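You operate a simulated robot arm through the tools that you are given. There is no shell and no other tool.

The job below is to be done with a simulated robot arm. You get a single attempt, and the scene is never put back.

## Task
Put things in order on the door side of the work table. At the end: the yellow eraser stands on top of the orange tub (marked "CLIPS"); the white roller stands where the green wax tin stood; the beige wooden dauber stands where the white roller stood; the green wax tin stands where the yellow eraser stood; the pink bottle stands where the beige wooden dauber stood; whatever was shut is shut again. Leave all else as you found it, and nothing knocked over.
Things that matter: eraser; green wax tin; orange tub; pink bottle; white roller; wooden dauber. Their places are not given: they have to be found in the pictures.

It is judged by the outcome, as a careful person would: the job done as asked, and still so three seconds after it is handed in. It fails if anything else is knocked over, pushed out of place, dropped, spilled or broken.

## Robot
A 7-joint arm with a two-finger gripper, fixed in place. Base frame: the origin is at the foot of the arm, x ahead of it, y to its left, z up; the work surface is at about z = 0. Lengths are in m, angles in degrees, forces in N, time in s.
With the tool pointing down near the work surface it reaches from about 0.16 to 0.38 m from the base axis. Its first joint turns from -72.0 to 72.0 degrees. Payload 0.6 kg.
Tool frame: the origin (TCP) lies between the finger pads and is the grasp point; the fingertips stand 0.022 m ahead of it; z points along the fingers, y is the line along which they close. The gripper opens to 0.092 m; its body begins 0.065 m behind the TCP.
Orientation is told as [roll, pitch, yaw] about the base's x, y, z axes, in that order, counted from this pose: with the fingers straight down and closing along the base's y, the tool's x points along the base's -x, its y along +y and its z along -z.

## Interface
- The arm moves only by the tool play_rows. Its argument "moves" is a list that holds one entry, the list of rows, each a list of 7 numbers: the shift along the tool's x, y, z in m, then the turn, a rotation vector about the tool's x, y, z in degrees, then the gripper command, from -1 (fully open) to 1 (shut), values between in proportion. In form: [[[x, y, z, wx, wy, wz, fingers], ...]]. A call has 1 to 20 rows; each row shifts and turns the commanded pose from where the row before left it, along the tool's axes as they then stand. Rows are played at 5 a second. More than 0.05 m and 8.6 degrees between two rows, or a gripper value outside its range, and nothing of the call is played. Where a pose cannot be reached the arm comes as near as it can. A force on the tool above 40 N (or 10 N above the force at the start of the call, whichever is more), or a blocked arm, ends the call early, and 0.2 s more pass. Each finger travels about 0.0599 m/s and halts on what it meets, pressing with about 26 N; the grip force reading is that of the motor and also rises with nothing between the fingers. The clock runs only during rows and for 0.2 s after the last one: add rows that do not move to give the fingers time. The reply holds the time, the measured pose of the TCP, the force on the tool along the base axes, the opening and the grip force, in the units named above and with some noise, with the torque about the TCP (base axes, N m) and any sound that the robot's microphone picked up.
- Cameras (640 x 400 px; columns grow to the right, rows downward): "scene" is fixed at [0.0666, -0.2875, 0.3936]; the picture's right is [0.60, -0.80, 0.00], its down [-0.53, -0.39, -0.75] and it looks along [0.61, 0.45, -0.66] (base axes); focal length 214 px, centre (320, 200). "wrist" rides on the gripper at [0.071, 0.019, -0.102] in the tool frame; the picture's right is [-0.26, 0.97, 0.00], its down [-0.75, -0.20, -0.62] and it looks along [-0.60, -0.16, 0.78] (tool axes); focal length 280 px, centre (320, 200).
- get_image(camera): a new picture of that camera. It takes no simulated time.
- measure_at(camera, pixels): for up to 12 pixels [column, row] of the newest picture of that camera ("zoom" is the newest enlarged one), the place [x, y, z] in the base frame of the surface seen there, good to about 0.002 m. It takes no simulated time.
- enlarge(camera, box): a new picture of the part [left, top, right, bottom] of that camera's present view, enlarged. It takes no simulated time.
- sign_off(): hands the job in; it is judged then, once.

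Unless the task says otherwise, let go and move clear before handing in.

The tools are called after "Request:" as a command line: name --argument value ..., lists and objects as JSON in quotes. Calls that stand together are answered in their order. play_rows: Moves the arm, as the interface text tells. Its arguments: {"type":"object","properties":{"moves":{"type":"array","items":{"type":"array","items":{"type":"array","items":{"type":"number"}}}}},"required":["moves"]} The other tools are called the same way: get_image (camera) takes a picture; measure_at (camera, pixels) gives the place of the surface under pixels of a picture; enlarge (camera, box) takes an enlarged picture of a part of a camera's view; sign_off () hands the job in.

At the start:

```text
time: 0.0
tcp_pos: [0.2144, -0.104, 0.2545]
ee_rot: [0.1, 0.0, 0.0]
wrist_force: [-0.4, 0.7, 0.1]
torque: [-0.04, -0.01, 0.0]
finger_gap: 0.0918
grip_force: 0.0
```

scene: 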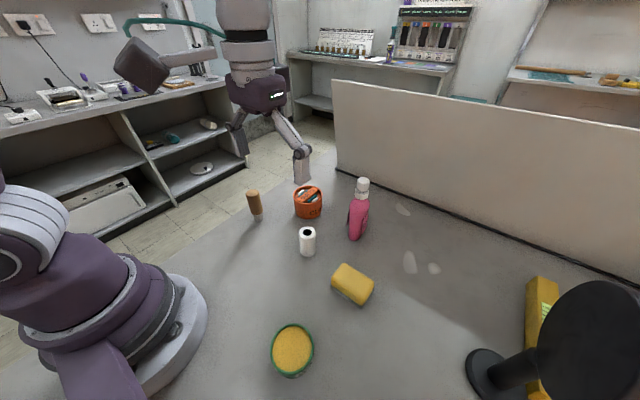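
wrist: 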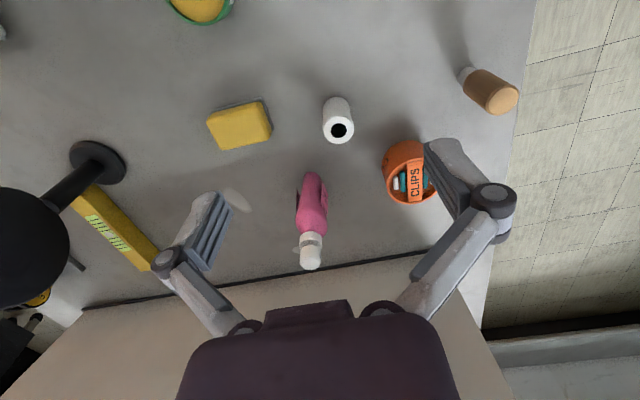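

The scene picture shows the dauber near (254,205), the orange tub at (308,203), the pink bottle at (358,210), the white roller at (307,241), the eraser at (352,284) and the green tin at (292,350). I'll enlarge and measure them before moving.

Request:
enlarge --camera "scene" --box '[220, 160, 400, 272]'

Request:
measure_at --camera "scene" --pixels '[[253, 192], [257, 219], [308, 190], [308, 215], [363, 182], [356, 237], [307, 232], [307, 254], [352, 278], [292, 350], [292, 375], [355, 205]]'

Request:
measure_at --camera "wrist" --pixels '[[500, 98], [464, 74], [415, 180], [390, 155], [311, 255], [312, 185], [340, 130], [338, 103], [240, 125], [200, 8], [312, 215], [405, 145]]'

```text
3.56 times, centred on (310, 216) of scene
```

zoom: 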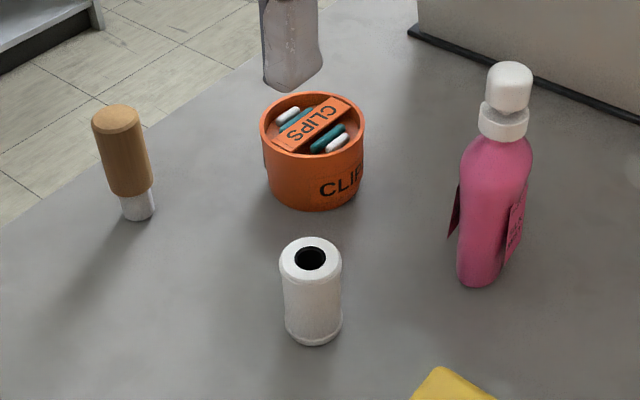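

```text
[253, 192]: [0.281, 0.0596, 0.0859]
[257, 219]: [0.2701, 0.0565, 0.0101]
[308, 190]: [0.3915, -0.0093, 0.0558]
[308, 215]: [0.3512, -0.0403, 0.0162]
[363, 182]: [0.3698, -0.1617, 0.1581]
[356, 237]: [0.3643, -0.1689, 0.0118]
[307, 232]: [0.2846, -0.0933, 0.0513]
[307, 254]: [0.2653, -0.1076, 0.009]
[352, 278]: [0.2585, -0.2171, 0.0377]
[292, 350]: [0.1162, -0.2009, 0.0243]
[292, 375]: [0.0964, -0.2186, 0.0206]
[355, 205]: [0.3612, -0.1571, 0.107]
```

```text
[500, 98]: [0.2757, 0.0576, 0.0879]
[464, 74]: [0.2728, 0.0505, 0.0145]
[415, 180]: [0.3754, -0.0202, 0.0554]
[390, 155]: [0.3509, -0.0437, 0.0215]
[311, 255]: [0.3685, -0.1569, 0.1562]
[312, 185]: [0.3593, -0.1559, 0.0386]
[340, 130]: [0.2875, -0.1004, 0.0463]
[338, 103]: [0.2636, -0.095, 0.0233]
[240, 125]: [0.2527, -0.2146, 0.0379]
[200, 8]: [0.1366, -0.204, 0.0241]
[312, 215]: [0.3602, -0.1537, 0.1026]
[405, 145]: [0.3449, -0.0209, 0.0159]
```

The measurements agree between the cameras: roller about (0.283,-0.098), eraser about (0.256,-0.215), tin about (0.13,-0.20). I'll look closer at the tub, the eraser, the tin and the black stand on the right at (500,370).

Request:
enlarge --camera "wrist" --box '[360, 50, 540, 220]'

Request:
enlarge --camera "scene" --box '[250, 250, 410, 400]'

Request:
measure_at --camera "scene" --pixels '[[485, 375], [520, 370], [590, 340], [545, 330], [540, 285], [620, 300], [560, 300], [535, 380], [340, 90], [400, 110], [500, 170], [340, 165]]'

Request:
enlarge --camera "scene" --box '[440, 240, 640, 400]'

Request:
enlarge --camera "wrist" --box '[0, 80, 280, 320]'

```text
2.35 times, centred on (450, 135) of wrist
```

zoom: 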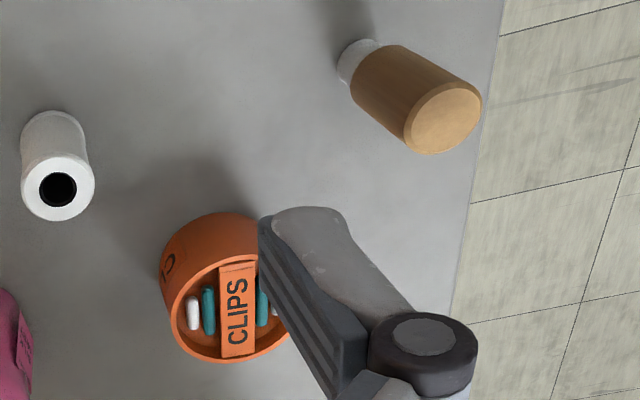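

```text
2.67 times, centred on (330, 325) of scene
```

zoom: 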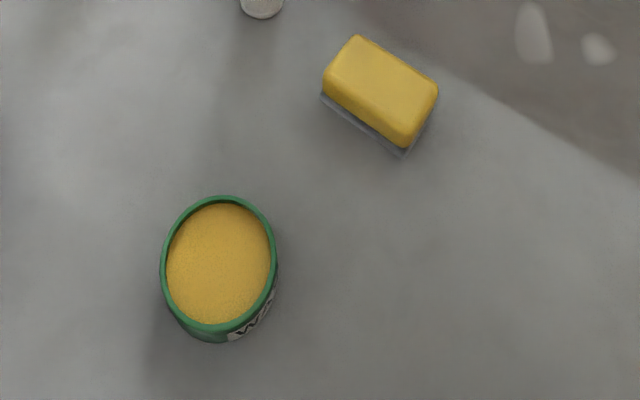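

```text
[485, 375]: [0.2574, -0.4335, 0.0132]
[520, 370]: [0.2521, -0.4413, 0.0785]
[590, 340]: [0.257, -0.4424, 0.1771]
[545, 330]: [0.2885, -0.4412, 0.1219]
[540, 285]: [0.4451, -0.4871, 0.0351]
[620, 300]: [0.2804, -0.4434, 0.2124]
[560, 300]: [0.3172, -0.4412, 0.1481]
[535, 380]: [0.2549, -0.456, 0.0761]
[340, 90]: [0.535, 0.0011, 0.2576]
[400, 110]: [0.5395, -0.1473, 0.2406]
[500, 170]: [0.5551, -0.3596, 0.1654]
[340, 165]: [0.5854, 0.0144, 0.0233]
```

```text
2.50 times, centred on (540, 320) of scene
```

zoom: 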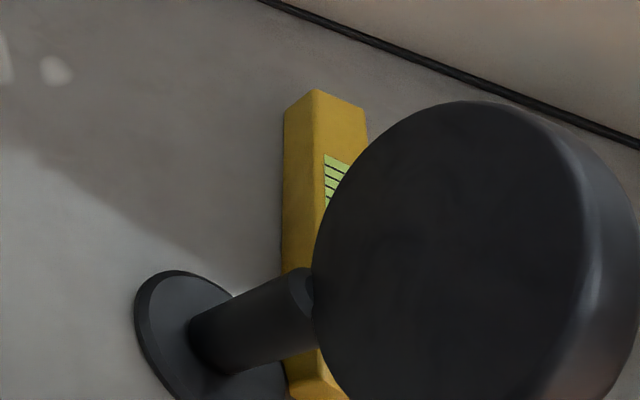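

```text
1.67 times, centred on (140, 200) of wrist
```

zoom: 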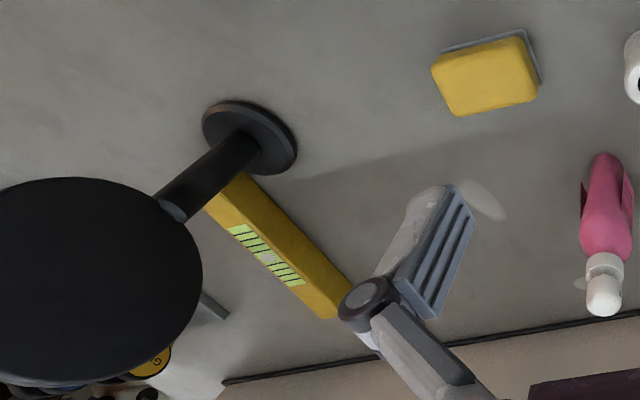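

The tub is open-topped with a raised "CLIPS" bar, and the eraser has a grey felt base. I'll measure the edges of the eraser, tub, tin, roller, dauber and bottle in the scene view.

Request:
measure_at --camera "scene" --pixels '[[344, 266], [371, 284], [360, 301], [334, 280], [361, 308], [331, 285], [373, 293], [350, 283], [347, 295], [366, 290], [341, 273], [357, 274]]'

Request:
measure_at --camera "scene" --pixels '[[294.5, 196], [321.5, 196], [310, 186.5], [307, 204], [305, 192], [312, 196], [309, 194], [317, 189], [300, 201], [304, 191], [316, 199], [315, 187]]'

Request:
measure_at --camera "scene" --pixels '[[271, 349], [312.5, 349], [292, 325], [292, 373], [280, 335], [305, 365], [300, 232], [314, 232], [307, 227], [307, 238], [307, 247], [307, 256]]'

Request:
measure_at --camera "scene" --pixels '[[247, 195], [259, 195], [253, 190], [253, 196], [251, 205], [257, 205], [255, 217], [261, 217], [258, 220], [255, 200], [254, 212], [260, 212]]'

Request:
measure_at --camera "wrist" --pixels '[[301, 195], [324, 195], [300, 212], [325, 212], [312, 176], [311, 268], [303, 240], [320, 240], [312, 225], [298, 205], [327, 205], [312, 200]]'

Request:
enlarge --camera "wrist" --box '[260, 150, 370, 290]'

Request:
enlarge --camera "scene" --box '[320, 165, 400, 255]'

```text
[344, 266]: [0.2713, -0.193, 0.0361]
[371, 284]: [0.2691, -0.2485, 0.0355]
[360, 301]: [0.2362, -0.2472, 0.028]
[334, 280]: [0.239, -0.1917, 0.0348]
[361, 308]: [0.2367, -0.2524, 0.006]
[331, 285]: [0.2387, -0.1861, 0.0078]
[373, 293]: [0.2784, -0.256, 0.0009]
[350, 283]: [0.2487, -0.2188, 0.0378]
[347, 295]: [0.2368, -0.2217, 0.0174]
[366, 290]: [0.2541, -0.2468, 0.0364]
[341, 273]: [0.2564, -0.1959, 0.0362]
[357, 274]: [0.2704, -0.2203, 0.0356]
```

```text
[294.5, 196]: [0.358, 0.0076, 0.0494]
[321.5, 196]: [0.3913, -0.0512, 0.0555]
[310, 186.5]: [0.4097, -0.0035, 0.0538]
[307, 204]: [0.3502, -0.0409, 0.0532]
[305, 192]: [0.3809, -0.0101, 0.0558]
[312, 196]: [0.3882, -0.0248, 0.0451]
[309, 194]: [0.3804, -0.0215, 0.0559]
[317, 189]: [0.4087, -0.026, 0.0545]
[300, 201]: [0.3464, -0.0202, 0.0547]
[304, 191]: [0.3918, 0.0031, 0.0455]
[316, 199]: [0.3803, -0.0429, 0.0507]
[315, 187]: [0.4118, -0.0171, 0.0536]
```

```text
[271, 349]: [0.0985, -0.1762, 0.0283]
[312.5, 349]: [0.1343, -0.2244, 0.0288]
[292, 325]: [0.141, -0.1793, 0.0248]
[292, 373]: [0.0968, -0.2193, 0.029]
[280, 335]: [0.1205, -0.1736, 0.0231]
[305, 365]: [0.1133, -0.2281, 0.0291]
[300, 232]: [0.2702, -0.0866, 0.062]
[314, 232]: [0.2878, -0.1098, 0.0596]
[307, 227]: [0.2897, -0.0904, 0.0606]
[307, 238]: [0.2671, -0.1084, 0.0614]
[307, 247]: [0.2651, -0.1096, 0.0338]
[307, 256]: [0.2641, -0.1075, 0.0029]
```

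```text
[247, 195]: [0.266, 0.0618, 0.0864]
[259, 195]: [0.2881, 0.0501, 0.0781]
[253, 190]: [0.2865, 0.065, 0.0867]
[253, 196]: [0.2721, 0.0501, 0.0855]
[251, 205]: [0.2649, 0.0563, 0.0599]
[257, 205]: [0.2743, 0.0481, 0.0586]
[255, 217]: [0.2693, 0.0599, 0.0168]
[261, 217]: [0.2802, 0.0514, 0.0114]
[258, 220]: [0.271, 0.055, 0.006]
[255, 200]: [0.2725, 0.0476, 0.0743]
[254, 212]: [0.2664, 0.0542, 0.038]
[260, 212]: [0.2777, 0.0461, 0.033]
```

```text
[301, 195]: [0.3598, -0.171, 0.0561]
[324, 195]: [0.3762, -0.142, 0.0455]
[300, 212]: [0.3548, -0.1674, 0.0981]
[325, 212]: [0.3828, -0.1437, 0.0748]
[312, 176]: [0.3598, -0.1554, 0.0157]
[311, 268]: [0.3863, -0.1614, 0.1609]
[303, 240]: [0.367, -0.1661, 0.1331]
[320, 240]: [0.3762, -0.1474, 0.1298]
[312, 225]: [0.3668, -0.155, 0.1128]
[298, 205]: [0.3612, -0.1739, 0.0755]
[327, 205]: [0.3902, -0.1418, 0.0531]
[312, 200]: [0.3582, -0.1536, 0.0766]
```

```text
2.86 times, centred on (315, 220) of wrist
```

zoom: 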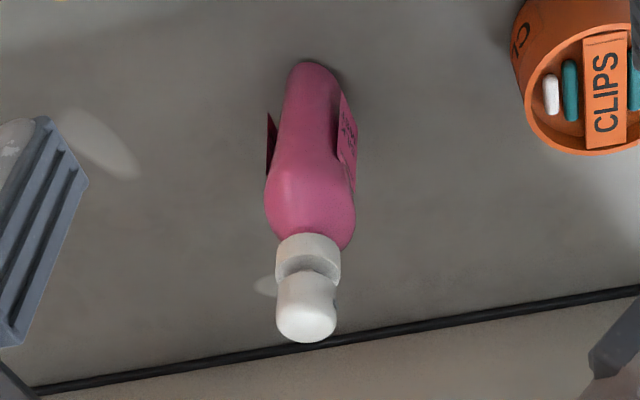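

```text
4.44 times, centred on (360, 210) of scene
```

zoom: 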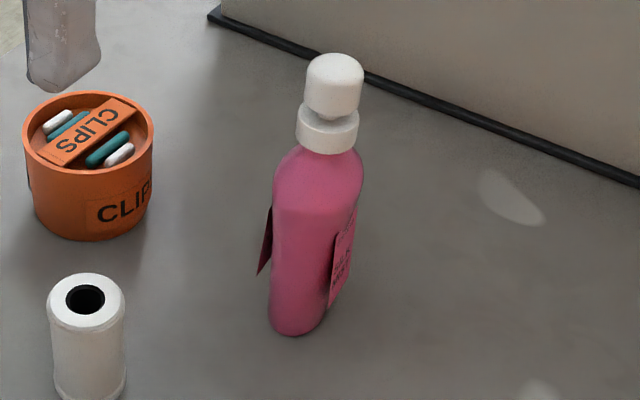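

The eraser top is centred at about (0.254,-0.220), roughly 0.040 × 0.062 with its long side along y. The tub rim is centred at about (0.379,-0.021), about 0.068 across, with its top at z 0.056. I'll hover above the eraser first.

Request:
play_rows --moves '[[[-0.008, -0.0232, 0.02, 0, 0, 0, -1], [-0.008, -0.0232, 0.02, 0, 0, 0, -1], [-0.008, -0.0232, 0.02, 0, 0, 0, -1], [-0.008, -0.0232, 0.02, 0, 0, 0, -1], [-0.008, -0.0232, 0.02, 0, 0, 0, -1], [0, 0, 0, 0, 0, 0, -1]]]'

Request:
get_image --camera "wrist"

Request:
get_image --camera "scene"

```text
time: 1.4
tcp_pos: [0.2557, -0.2186, 0.1545]
ee_rot: [0.0, -0.1, 0.0]
wrist_force: [-0.9, -0.6, 0.3]
torque: [0.0, -0.02, 0.01]
finger_gap: 0.092
grip_force: 0.1
```

```text
taken
```

wrist: 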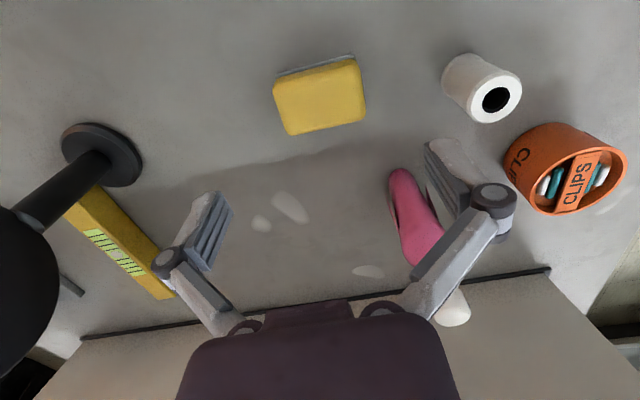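

```text
taken
```

scene: 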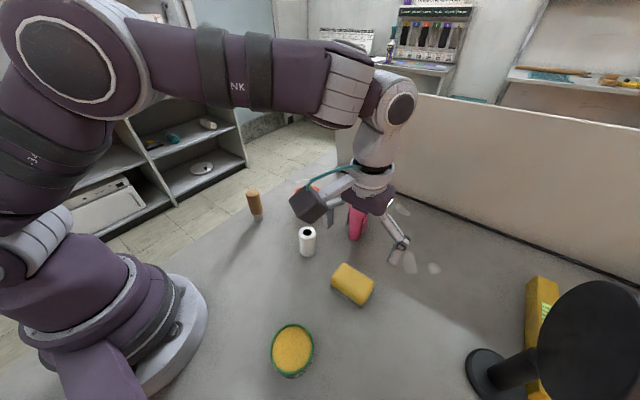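

The wrist view shows the eraser centred near (320,97), almost directly below the TCP. I'll measure its corners to get the angle right.

Request:
measure_at --camera "wrist" --pixels '[[276, 84], [353, 64], [364, 113], [290, 131], [320, 97], [278, 73], [352, 57], [363, 90], [282, 108], [325, 122], [315, 76], [320, 60]]'

Request:
enlarge --camera "wrist" --box '[250, 40, 390, 150]'

```text
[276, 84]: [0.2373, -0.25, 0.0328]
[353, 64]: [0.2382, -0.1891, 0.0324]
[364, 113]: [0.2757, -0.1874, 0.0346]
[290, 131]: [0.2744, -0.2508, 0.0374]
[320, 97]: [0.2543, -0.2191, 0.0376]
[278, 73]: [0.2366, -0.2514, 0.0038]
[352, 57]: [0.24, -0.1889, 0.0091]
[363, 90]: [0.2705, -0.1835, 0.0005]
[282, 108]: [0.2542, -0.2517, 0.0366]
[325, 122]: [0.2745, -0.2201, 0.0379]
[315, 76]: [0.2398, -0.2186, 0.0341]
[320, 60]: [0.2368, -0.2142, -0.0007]
```

```text
3.64 times, centred on (320, 95) of wrist
```

zoom: 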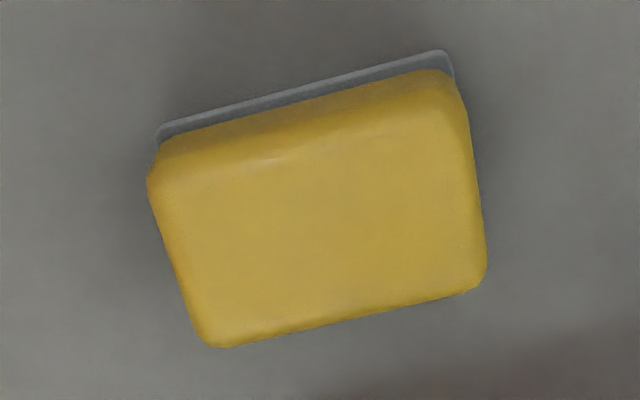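

The eraser spans x 0.2365–0.2755 and y −0.252 to −0.187, square to the axes, so I can grip it along y with the fingers fully open. I'll go straight down to z ≈ 0.032.

Request:
play_rows --moves '[[[0, 0, 0.025, 0, 0, 0, -1], [0, 0, 0.025, 0, 0, 0, -1], [0, 0, 0.025, 0, 0, 0, -1], [0, 0, 0.02, 0, 0, 0, -1], [0, 0, 0.015, 0, 0, 0, -1], [0, 0, 0.0125, 0, 0, 0, -1], [0, 0, 0, 0, 0, 0, -1]]]'

Request:
get_image --camera "wrist"

Request:
enlarge --camera "scene" --box '[280, 200, 440, 320]'

```text
time: 3.0
tcp_pos: [0.2536, -0.2199, 0.0331]
ee_rot: [0.0, 0.0, 0.0]
wrist_force: [-0.3, -0.5, -0.3]
torque: [0.01, -0.01, -0.01]
finger_gap: 0.0921
grip_force: 0.1
```

```text
taken
```

wrist: 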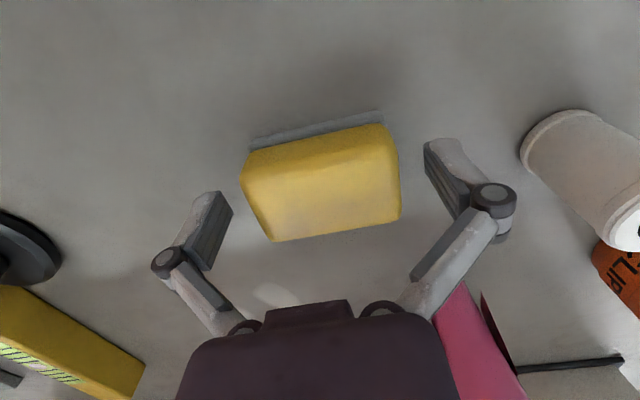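

```text
3.33 times, centred on (360, 260) of scene
```

zoom: 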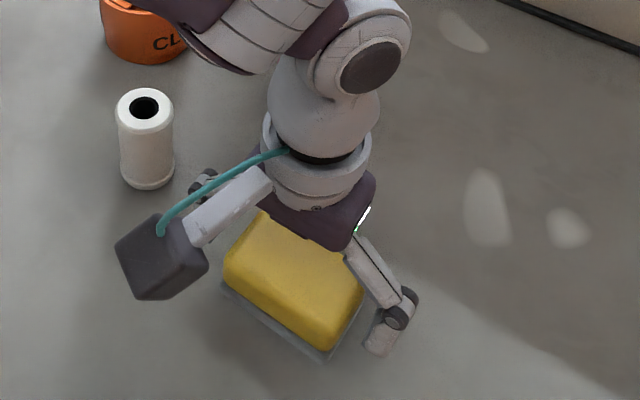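

The fingers straddle the eraser evenly in the wrist view, left at (215,230) and right at (450,180), and nothing is touching. I'll close the gripper.

Request:
play_rows --moves '[[[0, 0, 0, 0, 0, 0, 1], [0, 0, 0, 0, 0, 0, 1], [0, 0, 0, 0, 0, 0, 1], [0, 0, 0, 0, 0, 0, 1]]]'

Request:
get_image --camera "wrist"

```text
time: 4.0
tcp_pos: [0.2535, -0.2202, 0.0326]
ee_rot: [0.0, 0.0, 0.0]
wrist_force: [-1.0, 1.9, 10.2]
torque: [0.12, 0.0, -0.05]
finger_gap: 0.0691
grip_force: 25.7
```

```text
taken
```

wrist: 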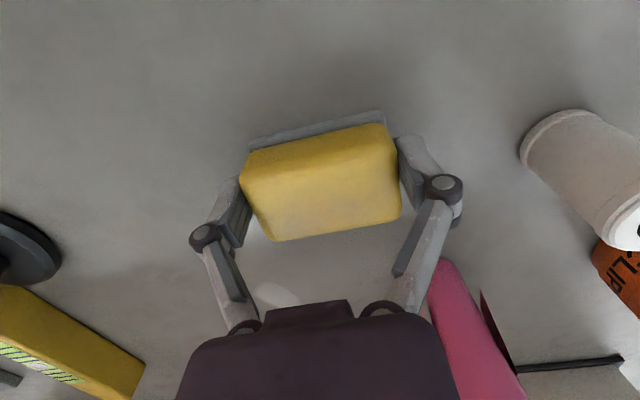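

The grip closed at 0.069 m with 25.7 N, and the eraser sits between the pads. I'll lift it slowly and check.

Request:
play_rows --moves '[[[0, 0, -0.01, 0, 0, 0, 1], [0, 0, -0.015, 0, 0, 0, 1], [0, 0, -0.02, 0, 0, 0, 1], [0, 0, -0.02, 0, 0, 0, 1], [0, 0, -0.025, 0, 0, 0, 1], [0, 0, -0.025, 0, 0, 0, 1], [0, 0, 0, 0, 0, 0, 1]]]'

Request:
get_image --camera "wrist"

Request:
get_image --camera "scene"

```text
time: 5.6
tcp_pos: [0.255, -0.2202, 0.1477]
ee_rot: [0.0, 0.0, 0.1]
wrist_force: [-0.4, -0.4, 0.1]
torque: [-0.06, 0.0, 0.01]
finger_gap: 0.0689
grip_force: 25.7
```

```text
taken
```

wrist: 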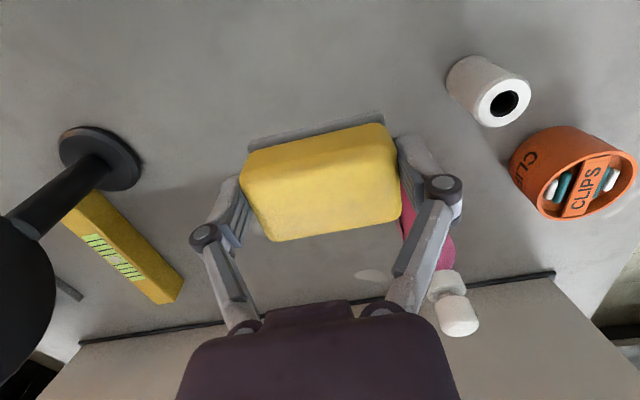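

```text
taken
```

scene: 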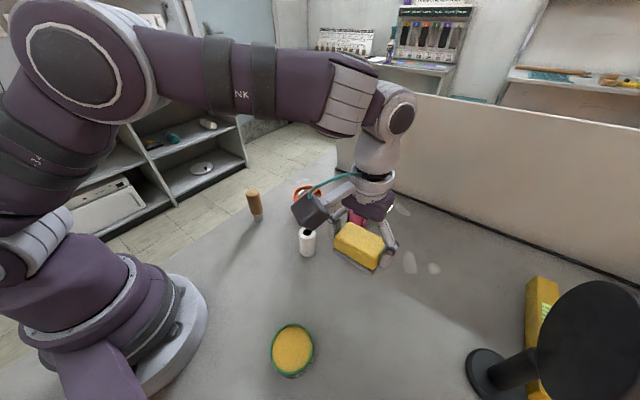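

The eraser is held level. I'll go along +y first, to stay well away from the tall bottle, and then out over the tub.

Request:
play_rows --moves '[[[0, 0.02, 0, 0, 0, 0, 1], [0, 0.025, 0, 0, 0, 0, 1], [0, 0.03, 0, 0, 0, 0, 1], [0, 0.03, 0, 0, 0, 0, 1], [0, 0.03, 0, 0, 0, 0, 1], [0, 0.03, 0, 0, 0, 0, 1], [0, 0.02, 0, 0, 0, 0, 1], [0, 0.014, 0, 0, 0, 0, 1], [-0.02, 0, 0, 0, 0, 0, 1], [-0.025, 0, 0, 0, 0, 0, 1], [-0.025, 0, 0, 0, 0, 0, 1], [-0.02, 0, 0, 0, 0, 0, 1], [-0.01, 0, 0, 0, 0, 0, 1], [0, 0, 0, 0, 0, 0, 1]]]'

Request:
get_image --camera "wrist"

Request:
get_image --camera "scene"

```text
time: 8.6
tcp_pos: [0.353, -0.0189, 0.1467]
ee_rot: [0.0, 0.1, 0.0]
wrist_force: [0.2, -0.9, -0.6]
torque: [0.01, 0.01, -0.03]
finger_gap: 0.0689
grip_force: 26.3
```

```text
taken
```

wrist: 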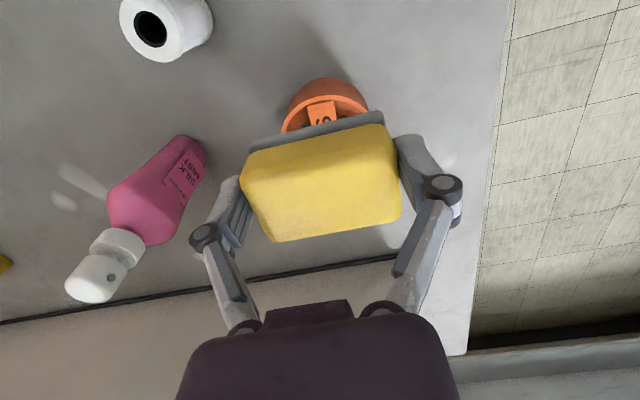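

```text
taken
```

scene: 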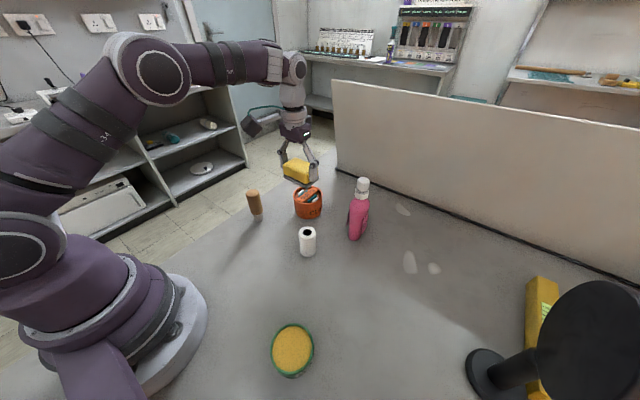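

The tub rim shows at (325,100) under the eraser in the wrist view. I'll measure the rim and the eraser's lower edge now to line them up.

Request:
measure_at --camera "wrist" --pixels '[[326, 79], [286, 110], [366, 108], [290, 128], [368, 114], [322, 105], [322, 118], [250, 140], [380, 115], [320, 125], [320, 185], [245, 155]]'

Request:
enlarge --camera "wrist" --box '[230, 60, 410, 180]'

Request:
enlarge --camera "scene" --box '[250, 110, 370, 230]'

```text
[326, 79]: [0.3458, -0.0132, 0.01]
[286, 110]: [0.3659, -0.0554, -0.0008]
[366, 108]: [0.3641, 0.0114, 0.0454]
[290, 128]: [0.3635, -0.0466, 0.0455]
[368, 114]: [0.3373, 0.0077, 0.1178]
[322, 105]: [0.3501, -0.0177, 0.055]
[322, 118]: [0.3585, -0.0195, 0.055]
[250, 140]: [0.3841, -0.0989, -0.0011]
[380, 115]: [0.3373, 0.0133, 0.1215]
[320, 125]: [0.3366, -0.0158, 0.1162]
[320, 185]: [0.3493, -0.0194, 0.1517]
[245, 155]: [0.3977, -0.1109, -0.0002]
```

```text
3.33 times, centred on (320, 120) of wrist
```

zoom: 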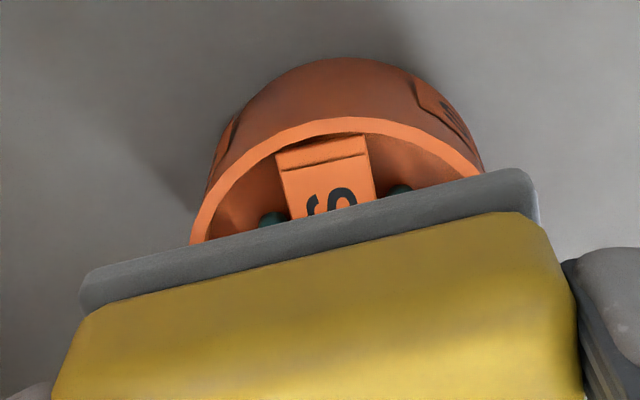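

```text
3.33 times, centred on (310, 170) of scene
```

zoom: 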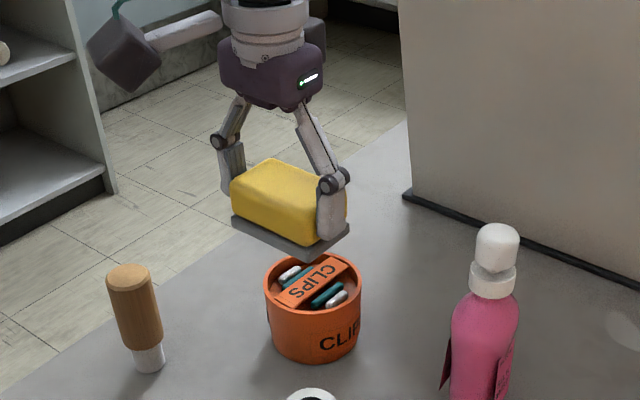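

The bar centre is at y ≈ −0.018 and the eraser's underside is at z ≈ 0.116. I'll take a few finer points on the rim's near edge and the felt corners.

Request:
measure_at --camera "wrist" --pixels '[[327.5, 97.5], [310, 100], [345, 99], [300, 106], [356, 104], [292, 113], [252, 149], [256, 147], [376, 114], [316, 107], [331, 104], [279, 132]]'

Request:
measure_at --camera "scene" --pixels '[[294.5, 194], [321.5, 194], [295, 199], [320, 199], [307, 204.5], [301, 203], [314, 203], [306, 197], [318, 189], [300, 200], [320, 191], [296, 191]]'

```text
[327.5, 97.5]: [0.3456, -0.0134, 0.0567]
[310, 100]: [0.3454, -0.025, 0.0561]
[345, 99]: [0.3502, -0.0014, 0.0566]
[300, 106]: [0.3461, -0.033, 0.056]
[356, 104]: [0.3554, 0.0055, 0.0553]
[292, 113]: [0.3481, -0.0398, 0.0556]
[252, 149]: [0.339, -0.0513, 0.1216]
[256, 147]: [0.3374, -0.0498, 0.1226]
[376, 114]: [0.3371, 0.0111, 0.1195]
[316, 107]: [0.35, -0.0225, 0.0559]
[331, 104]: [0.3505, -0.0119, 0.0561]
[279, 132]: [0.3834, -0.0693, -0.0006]
```

```text
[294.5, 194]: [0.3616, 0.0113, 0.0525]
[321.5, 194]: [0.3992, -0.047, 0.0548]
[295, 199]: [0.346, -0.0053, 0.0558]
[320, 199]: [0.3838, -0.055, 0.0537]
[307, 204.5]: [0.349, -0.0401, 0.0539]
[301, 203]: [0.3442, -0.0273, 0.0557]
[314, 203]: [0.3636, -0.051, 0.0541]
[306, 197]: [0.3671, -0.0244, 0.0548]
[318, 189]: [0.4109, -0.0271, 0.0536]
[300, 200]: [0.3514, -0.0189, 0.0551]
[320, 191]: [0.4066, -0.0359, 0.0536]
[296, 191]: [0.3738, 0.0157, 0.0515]
```

The rim is a circle centred at about (0.3785,−0.0195) with radius about 0.035, and the eraser centre is at about (0.357,−0.019). I'll move 0.022 m further out and lower most of the way.

Request:
play_rows --moves '[[[-0.012, 0, 0, 0, 0, 0, 1], [-0.01, 0, 0, 0, 0, 0, 1], [0, 0, 0.01, 0, 0, 0, 1], [0, 0, 0.015, 0, 0, 0, 1], [0, 0, 0.015, 0, 0, 0, 1], [0, 0, 0.008, 0, 0, 0, 1], [0, 0, 0, 0, 0, 0, 1]]]'

Request:
get_image --camera "scene"

Request:
enlarge --camera "scene" --box '[260, 150, 360, 230]'

```text
time: 10.2
tcp_pos: [0.3758, -0.0219, 0.0979]
ee_rot: [-0.1, 0.0, 0.0]
wrist_force: [0.6, 0.5, -1.1]
torque: [0.02, -0.01, 0.0]
finger_gap: 0.069
grip_force: 26.0
```

```text
taken
```

scene: 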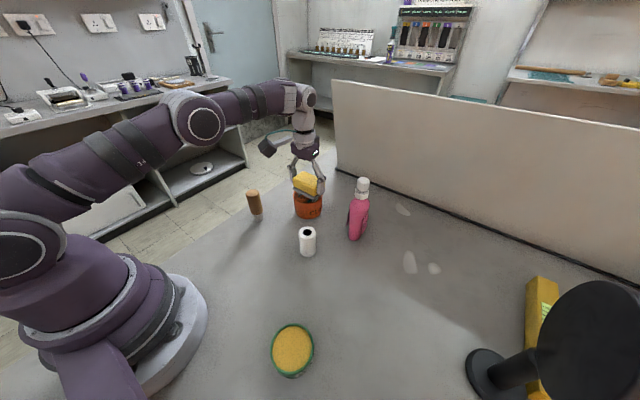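

```text
5.00 times, centred on (310, 190) of scene
```

zoom: 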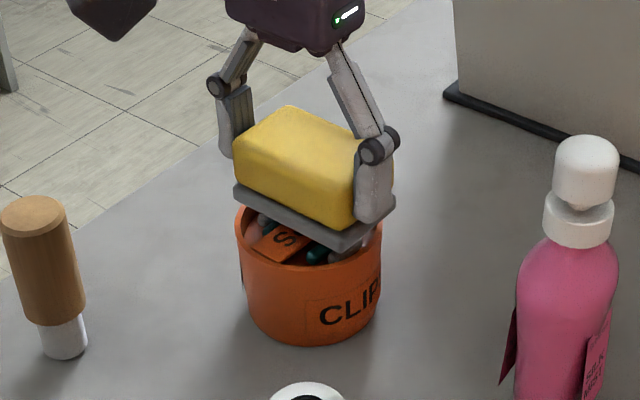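

The eraser is just above the rim with its underside at about 0.065, and it is well centred. I'll lower it in small steps and watch the force.

Request:
play_rows --moves '[[[0, 0, 0.004, 0, 0, 0, 1], [0, 0, 0.002, 0, 0, 0, 1], [0, 0, 0.001, 0, 0, 0, 1], [0, 0, 0, 0, 0, 0, 1]]]'

Request:
enlarge --camera "scene" --box '[260, 150, 360, 230]'

```text
time: 11.2
tcp_pos: [0.3759, -0.0204, 0.0919]
ee_rot: [0.0, -0.1, 0.0]
wrist_force: [0.2, 0.3, -0.9]
torque: [0.0, 0.01, -0.03]
finger_gap: 0.0691
grip_force: 26.1
```

```text
5.00 times, centred on (310, 190) of scene
```

zoom: 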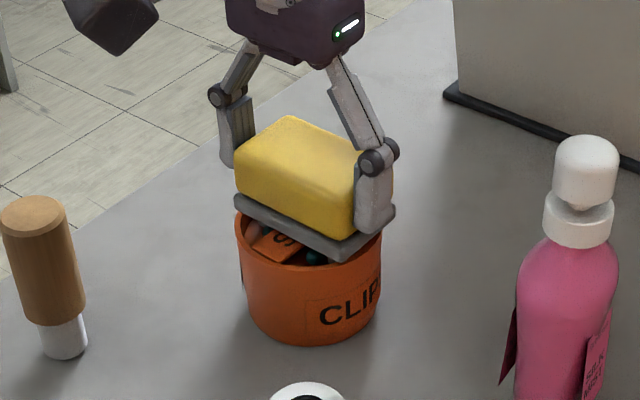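

No contact force yet (−0.9 N) and the underside is about 2–3 mm above the rim. I'll continue in 1 mm steps.

Request:
play_rows --moves '[[[0, 0, 0.001, 0, 0, 0, 1], [0, 0, 0.001, 0, 0, 0, 1], [0, 0, 0, 0, 0, 0, 1]]]'

Request:
enlarge --camera "scene" --box '[260, 150, 360, 230]'

```text
time: 12.0
tcp_pos: [0.3761, -0.0194, 0.0892]
ee_rot: [0.1, 0.1, 0.0]
wrist_force: [-1.0, -0.6, -0.5]
torque: [-0.02, -0.03, 0.03]
finger_gap: 0.0692
grip_force: 25.8
```

```text
5.00 times, centred on (310, 190) of scene
```

zoom: 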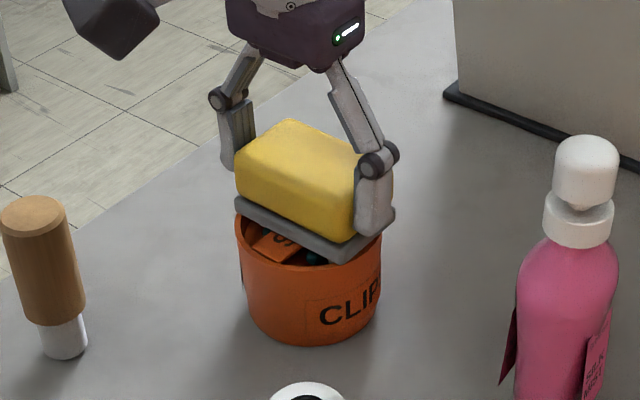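

Still no contact at −0.5 N, so I'll keep going in 1 mm steps.

Request:
play_rows --moves '[[[0, 0, 0.001, 0, 0, 0, 1], [0, 0, 0, 0, 0, 0, 1]]]'

Request:
play_rows --moves '[[[0, 0, 0.001, 0, 0, 0, 1], [0, 0, 0, 0, 0, 0, 1]]]'

```text
time: 12.6
tcp_pos: [0.3761, -0.0194, 0.0893]
ee_rot: [0.1, -0.1, 0.0]
wrist_force: [-0.2, 0.1, 7.6]
torque: [-0.05, 0.01, -0.02]
finger_gap: 0.0692
grip_force: 26.1
```

```text
time: 13.2
tcp_pos: [0.377, -0.0203, 0.0878]
ee_rot: [0.0, -0.1, 0.0]
wrist_force: [0.5, 0.2, 16.3]
torque: [0.01, -0.08, -0.01]
finger_gap: 0.0695
grip_force: 26.9
```

The eraser is on the rim; the upward force rose to 16 N. I'll back off 1 mm to ease the load, then open the fingers in steps.

Request:
play_rows --moves '[[[0, 0, -0.001, 0, 0, 0, 1], [0, 0, 0, 0, 0, 0, -0.6], [0, 0, 0, 0, 0, 0, -0.8], [0, 0, 0, 0, 0, 0, -1], [0, 0, 0, 0, 0, 0, -1]]]'

Request:
enlarge --camera "scene" --box '[260, 150, 360, 230]'

Request:
get_image --camera "wrist"

```text
time: 14.4
tcp_pos: [0.3757, -0.0217, 0.0889]
ee_rot: [0.0, 0.0, 0.1]
wrist_force: [-0.5, 0.2, -0.2]
torque: [0.03, 0.01, -0.06]
finger_gap: 0.0921
grip_force: 0.1
```

```text
5.00 times, centred on (310, 190) of scene
```

zoom: 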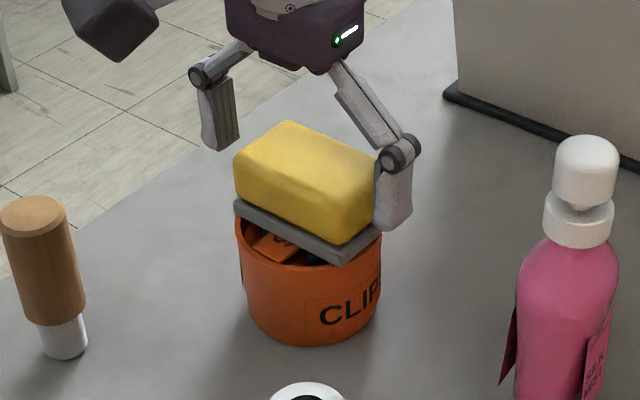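

```text
taken
```

wrist: 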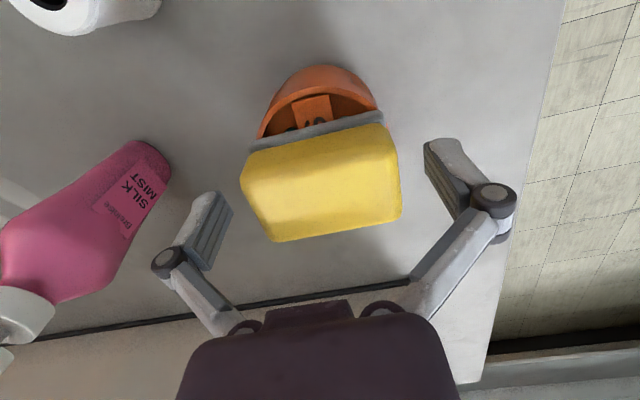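

The eraser rests flat on the tub rim and the fingers are clear. I'll go straight up, then back and across to above the green tin.

Request:
play_rows --moves '[[[0, 0, -0.015, 0, 0, 0, -1], [0, 0, -0.025, 0, 0, 0, -1], [0, 0, -0.03, 0, 0, 0, -1], [0.03, 0, 0, 0, 0, 0, -1], [0.04, 0, 0, 0, 0, 0, -1], [0.04, 0, 0, 0, 0, 0, -1], [0.03, -0.03, 0, 0, 0, 0, -1], [0.024, -0.03, 0, 0, 0, 0, -1], [0.024, -0.03, 0, 0, 0, 0, -1], [0.024, -0.03, 0, 0, 0, 0, -1], [0.024, -0.03, 0, 0, 0, 0, -1], [0.022, -0.03, 0, 0, 0, 0, -1], [0, 0, 0, 0, 0, 0, -1]]]'

Request:
get_image --camera "wrist"

Request:
get_image --camera "scene"

```text
time: 17.2
tcp_pos: [0.2112, -0.1702, 0.1534]
ee_rot: [0.1, -0.1, -0.1]
wrist_force: [-0.6, 0.3, -0.1]
torque: [0.0, -0.01, 0.02]
finger_gap: 0.0919
grip_force: 0.0
out of reach, approached as far as the arm can: row 3, 4, 5, 6, 7
```

```text
taken
```

wrist: 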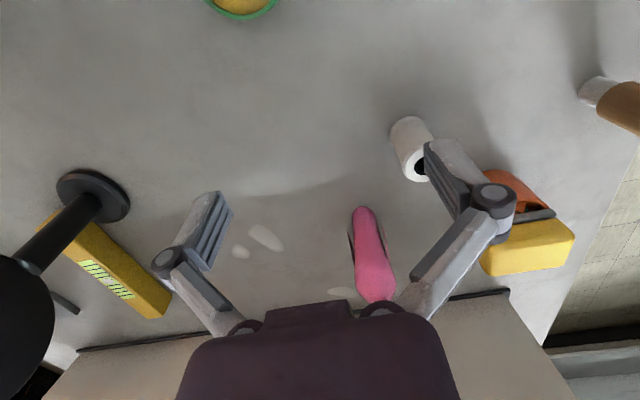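

```text
taken
```

scene: 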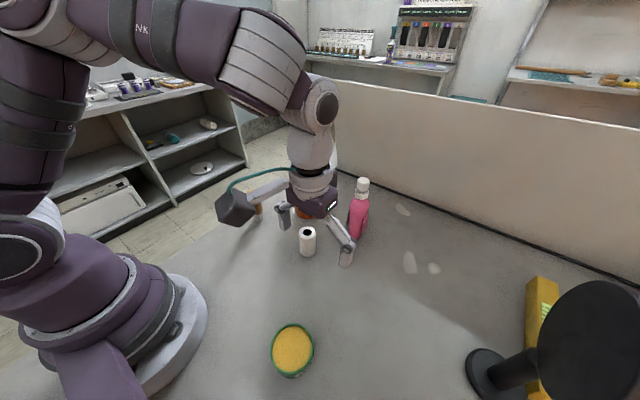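

The arm fell a little short on rows 3–7, out at the far reach limit, so the TCP is at (0.211,−0.170). I'll check the eraser on the tub and finish the move to above the tin.

Request:
play_rows --moves '[[[0.024, -0.008, 0, 0, 0, 0, -1], [0.024, -0.008, 0, 0, 0, 0, -1], [0.024, -0.008, 0, 0, 0, 0, -1], [0.021, -0.006, 0.015, 0, 0, 0, -1], [0, 0, 0.015, 0, 0, 0, -1], [0, 0, 0, 0, 0, 0, -1]]]'

Request:
get_image --camera "wrist"

Request:
get_image --camera "scene"

Request:
enlarge --camera "scene" --box '[240, 150, 400, 260]'

```text
time: 18.6
tcp_pos: [0.1184, -0.2013, 0.1259]
ee_rot: [-0.1, 0.0, -0.1]
wrist_force: [-0.7, 0.4, 0.3]
torque: [0.0, 0.0, -0.01]
finger_gap: 0.092
grip_force: 0.0
```

```text
taken
```

wrist: 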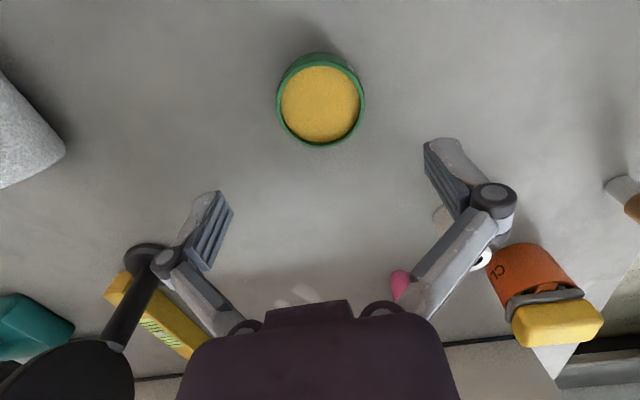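

```text
taken
```

scene: 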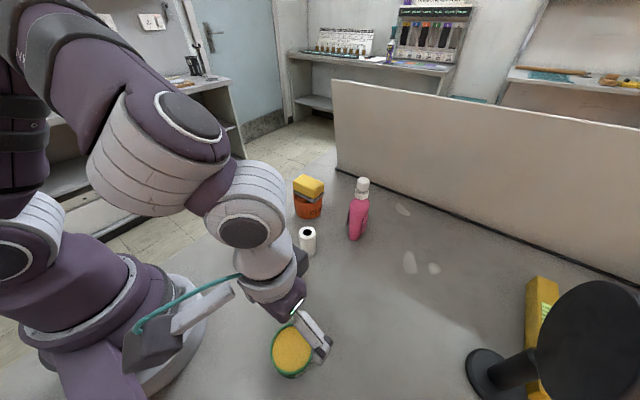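

```text
3.64 times, centred on (320, 205) of scene
```

zoom: 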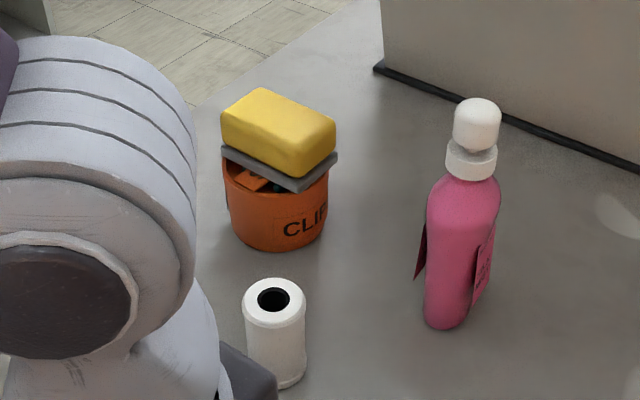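

The eraser is stable on the tub. The tin is centred near (320,100) in the wrist view, and there is also a grey cone at (20,140). I'll measure both.

Request:
measure_at --camera "wrist" --pixels '[[278, 97], [364, 97], [320, 60], [318, 145], [288, 73], [353, 70], [290, 130], [353, 127], [320, 104], [30, 140], [60, 155], [30, 325]]'

Request:
enlarge --camera "wrist" --box '[250, 30, 390, 160]'

```text
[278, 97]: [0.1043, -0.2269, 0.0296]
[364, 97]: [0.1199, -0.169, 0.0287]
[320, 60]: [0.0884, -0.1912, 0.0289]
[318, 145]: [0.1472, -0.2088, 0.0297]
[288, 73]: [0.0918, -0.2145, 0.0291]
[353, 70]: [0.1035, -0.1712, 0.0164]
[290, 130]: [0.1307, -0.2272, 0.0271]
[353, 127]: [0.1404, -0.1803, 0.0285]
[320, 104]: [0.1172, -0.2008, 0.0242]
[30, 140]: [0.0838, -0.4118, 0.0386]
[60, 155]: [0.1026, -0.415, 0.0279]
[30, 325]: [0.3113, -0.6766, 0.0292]
```

```text
3.08 times, centred on (320, 95) of wrist
```

zoom: 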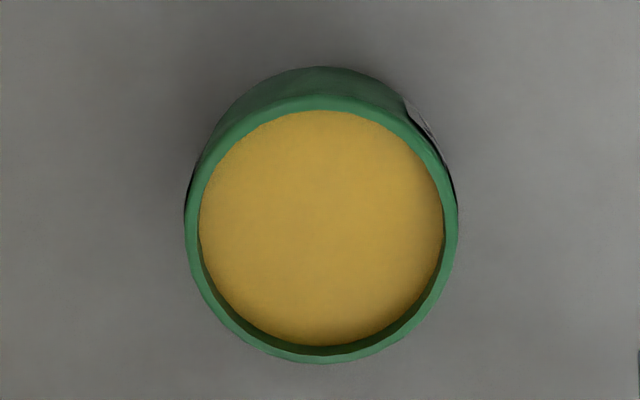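

The tin is centred at about (0.1177,−0.1997) and about 0.061 across, right under the TCP. Before going down I'll check the clearance between the camera box and the robot's own foot around scene pixels (190,320) and (110,330).

Request:
measure_at --camera "scene" --pixels '[[190, 320], [200, 305], [185, 290], [160, 345], [150, 350], [175, 335], [90, 340], [60, 250], [130, 270], [180, 370], [150, 380], [120, 350]]'

Request:
enlarge --camera "scene" --box '[40, 240, 360, 400]'

```text
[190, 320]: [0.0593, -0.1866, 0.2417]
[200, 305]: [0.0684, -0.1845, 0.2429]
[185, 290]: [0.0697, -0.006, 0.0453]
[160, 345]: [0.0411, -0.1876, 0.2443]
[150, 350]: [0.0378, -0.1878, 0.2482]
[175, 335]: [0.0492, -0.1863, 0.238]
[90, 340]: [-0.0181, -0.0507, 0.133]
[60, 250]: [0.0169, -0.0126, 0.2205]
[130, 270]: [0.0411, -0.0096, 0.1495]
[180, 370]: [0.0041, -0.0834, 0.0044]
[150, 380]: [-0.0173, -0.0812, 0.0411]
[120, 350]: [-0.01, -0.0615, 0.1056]
```

```text
2.00 times, centred on (200, 320) of scene
```

zoom: 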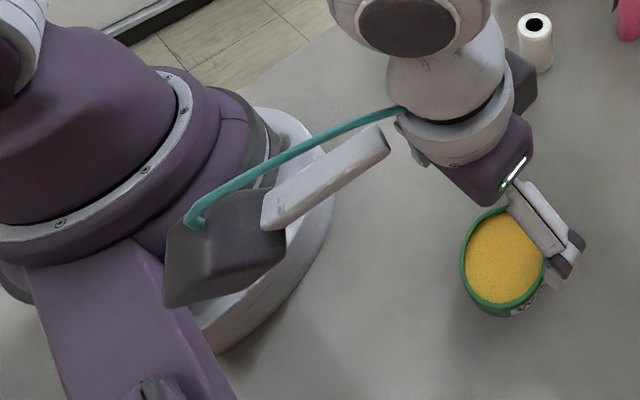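

The robot foot has a radius of about 0.085, well clear of the camera box, which will be at about 0.187 from the axis. I'll go down around the tin.

Request:
play_rows --moves '[[[0, 0.001, 0.02, 0, 0, 0, -1], [0, 0, 0.025, 0, 0, 0, -1], [0, 0, 0.02, 0, 0, 0, -1], [0, 0, 0.015, 0, 0, 0, -1], [0, 0, 0.01, 0, 0, 0, -1], [0, 0, 0.007, 0, 0, 0, -1], [0, 0, 0, 0, 0, 0, -1]]]'

Request:
get_image --camera "wrist"

```text
time: 20.2
tcp_pos: [0.1174, -0.1975, 0.0278]
ee_rot: [0.0, 0.1, 0.0]
wrist_force: [-0.5, -0.1, -0.4]
torque: [0.04, 0.02, 0.0]
finger_gap: 0.0917
grip_force: 0.1
```

```text
taken
```

wrist: 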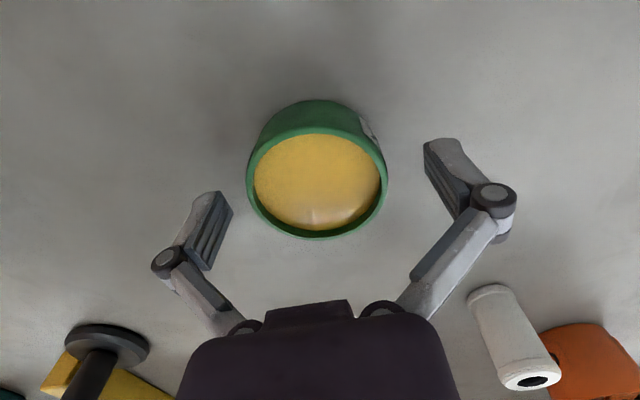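

The tin is centred between the fingers in the wrist view at (317,185), with no contact forces. I'll close and then lift gently.

Request:
play_rows --moves '[[[0, 0, 0, 0, 0, 0, 0], [0, 0, 0, 0, 0, 0, 1], [0, 0, 0, 0, 0, 0, 1], [0, 0, 0, 0, 0, 0, 1], [0, 0, 0, 0, 0, 0, 1]]]'

Request:
get_image --camera "wrist"

```text
time: 21.4
tcp_pos: [0.1183, -0.1985, 0.0278]
ee_rot: [0.0, 0.0, 0.0]
wrist_force: [-0.8, -1.5, 9.6]
torque: [0.09, -0.02, -0.02]
finger_gap: 0.0613
grip_force: 26.5
```

```text
taken
```

wrist: 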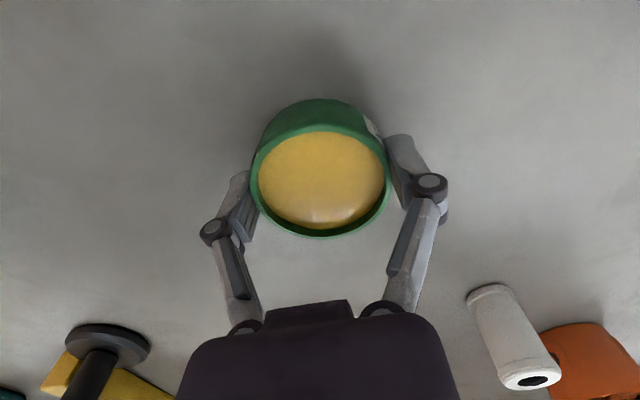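

The tin is gripped at 0.0613 m. I'll lift it and carry it level toward the eraser's old place (0.256,−0.2195).

Request:
play_rows --moves '[[[0, 0, -0.008, 0, 0, 0, 1], [0, 0, -0.015, 0, 0, 0, 1], [0, 0, -0.02, 0, 0, 0, 1], [0, 0, -0.02, 0, 0, 0, 1], [-0.015, -0.002, 0, 0, 0, 0, 1], [-0.025, -0.004, 0, 0, 0, 0, 1], [-0.025, -0.004, 0, 0, 0, 0, 1], [-0.025, -0.004, 0, 0, 0, 0, 1], [-0.025, -0.004, 0, 0, 0, 0, 1], [-0.015, -0.002, 0, 0, 0, 0, 1], [-0.008, -0.001, 0, 0, 0, 0, 1], [0, 0, 0, 0, 0, 0, 1]]]'

Request:
get_image --camera "wrist"

Request:
get_image --camera "scene"

```text
time: 24.0
tcp_pos: [0.257, -0.217, 0.0909]
ee_rot: [0.0, 0.0, -0.1]
wrist_force: [-0.1, -0.8, -1.5]
torque: [0.01, -0.01, 0.01]
finger_gap: 0.0614
grip_force: 25.7
```

```text
taken
```

wrist: 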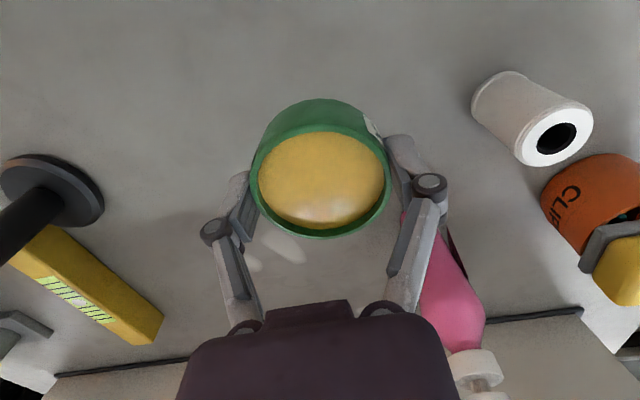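

```text
taken
```

scene: 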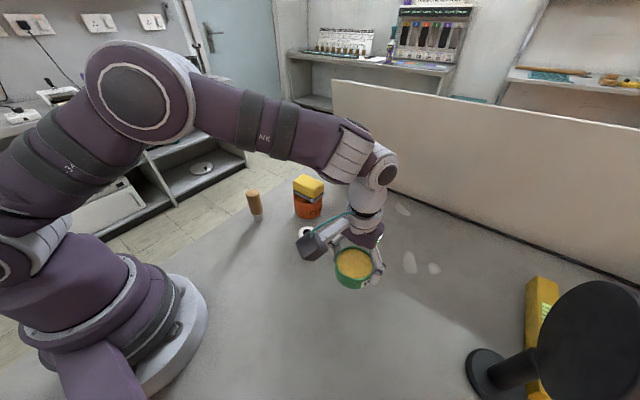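

The tin is level and nearly over its target, with the TCP at (0.257,−0.217). I'll nudge it about 2 mm in −y and lower it to just above the table.

Request:
play_rows --moves '[[[0.0005, -0.002, 0.015, 0, 0, 0, 1], [0, 0, 0.02, 0, 0, 0, 1], [0, 0, 0.015, 0, 0, 0, 1], [0, 0, 0.008, 0, 0, 0, 1], [0, 0, 0.003, 0, 0, 0, 1], [0, 0, 0, 0, 0, 0, 1]]]'

Request:
enlarge --camera "scene" --box '[280, 220, 440, 330]'

```text
time: 25.4
tcp_pos: [0.2566, -0.2221, 0.0297]
ee_rot: [0.0, 0.0, 0.0]
wrist_force: [0.9, -0.8, -1.1]
torque: [-0.01, -0.02, 0.0]
finger_gap: 0.0612
grip_force: 26.0
```

```text
3.64 times, centred on (360, 275) of scene
```

zoom: 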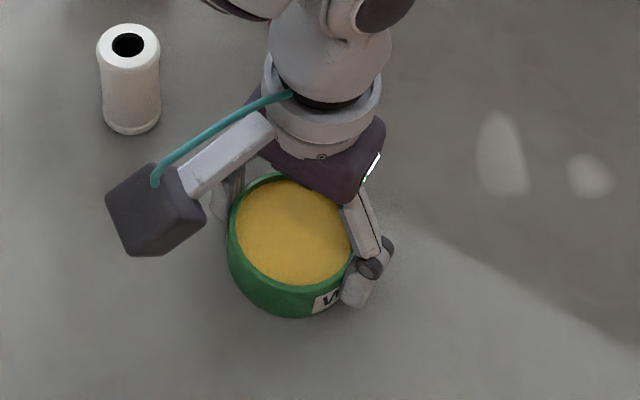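

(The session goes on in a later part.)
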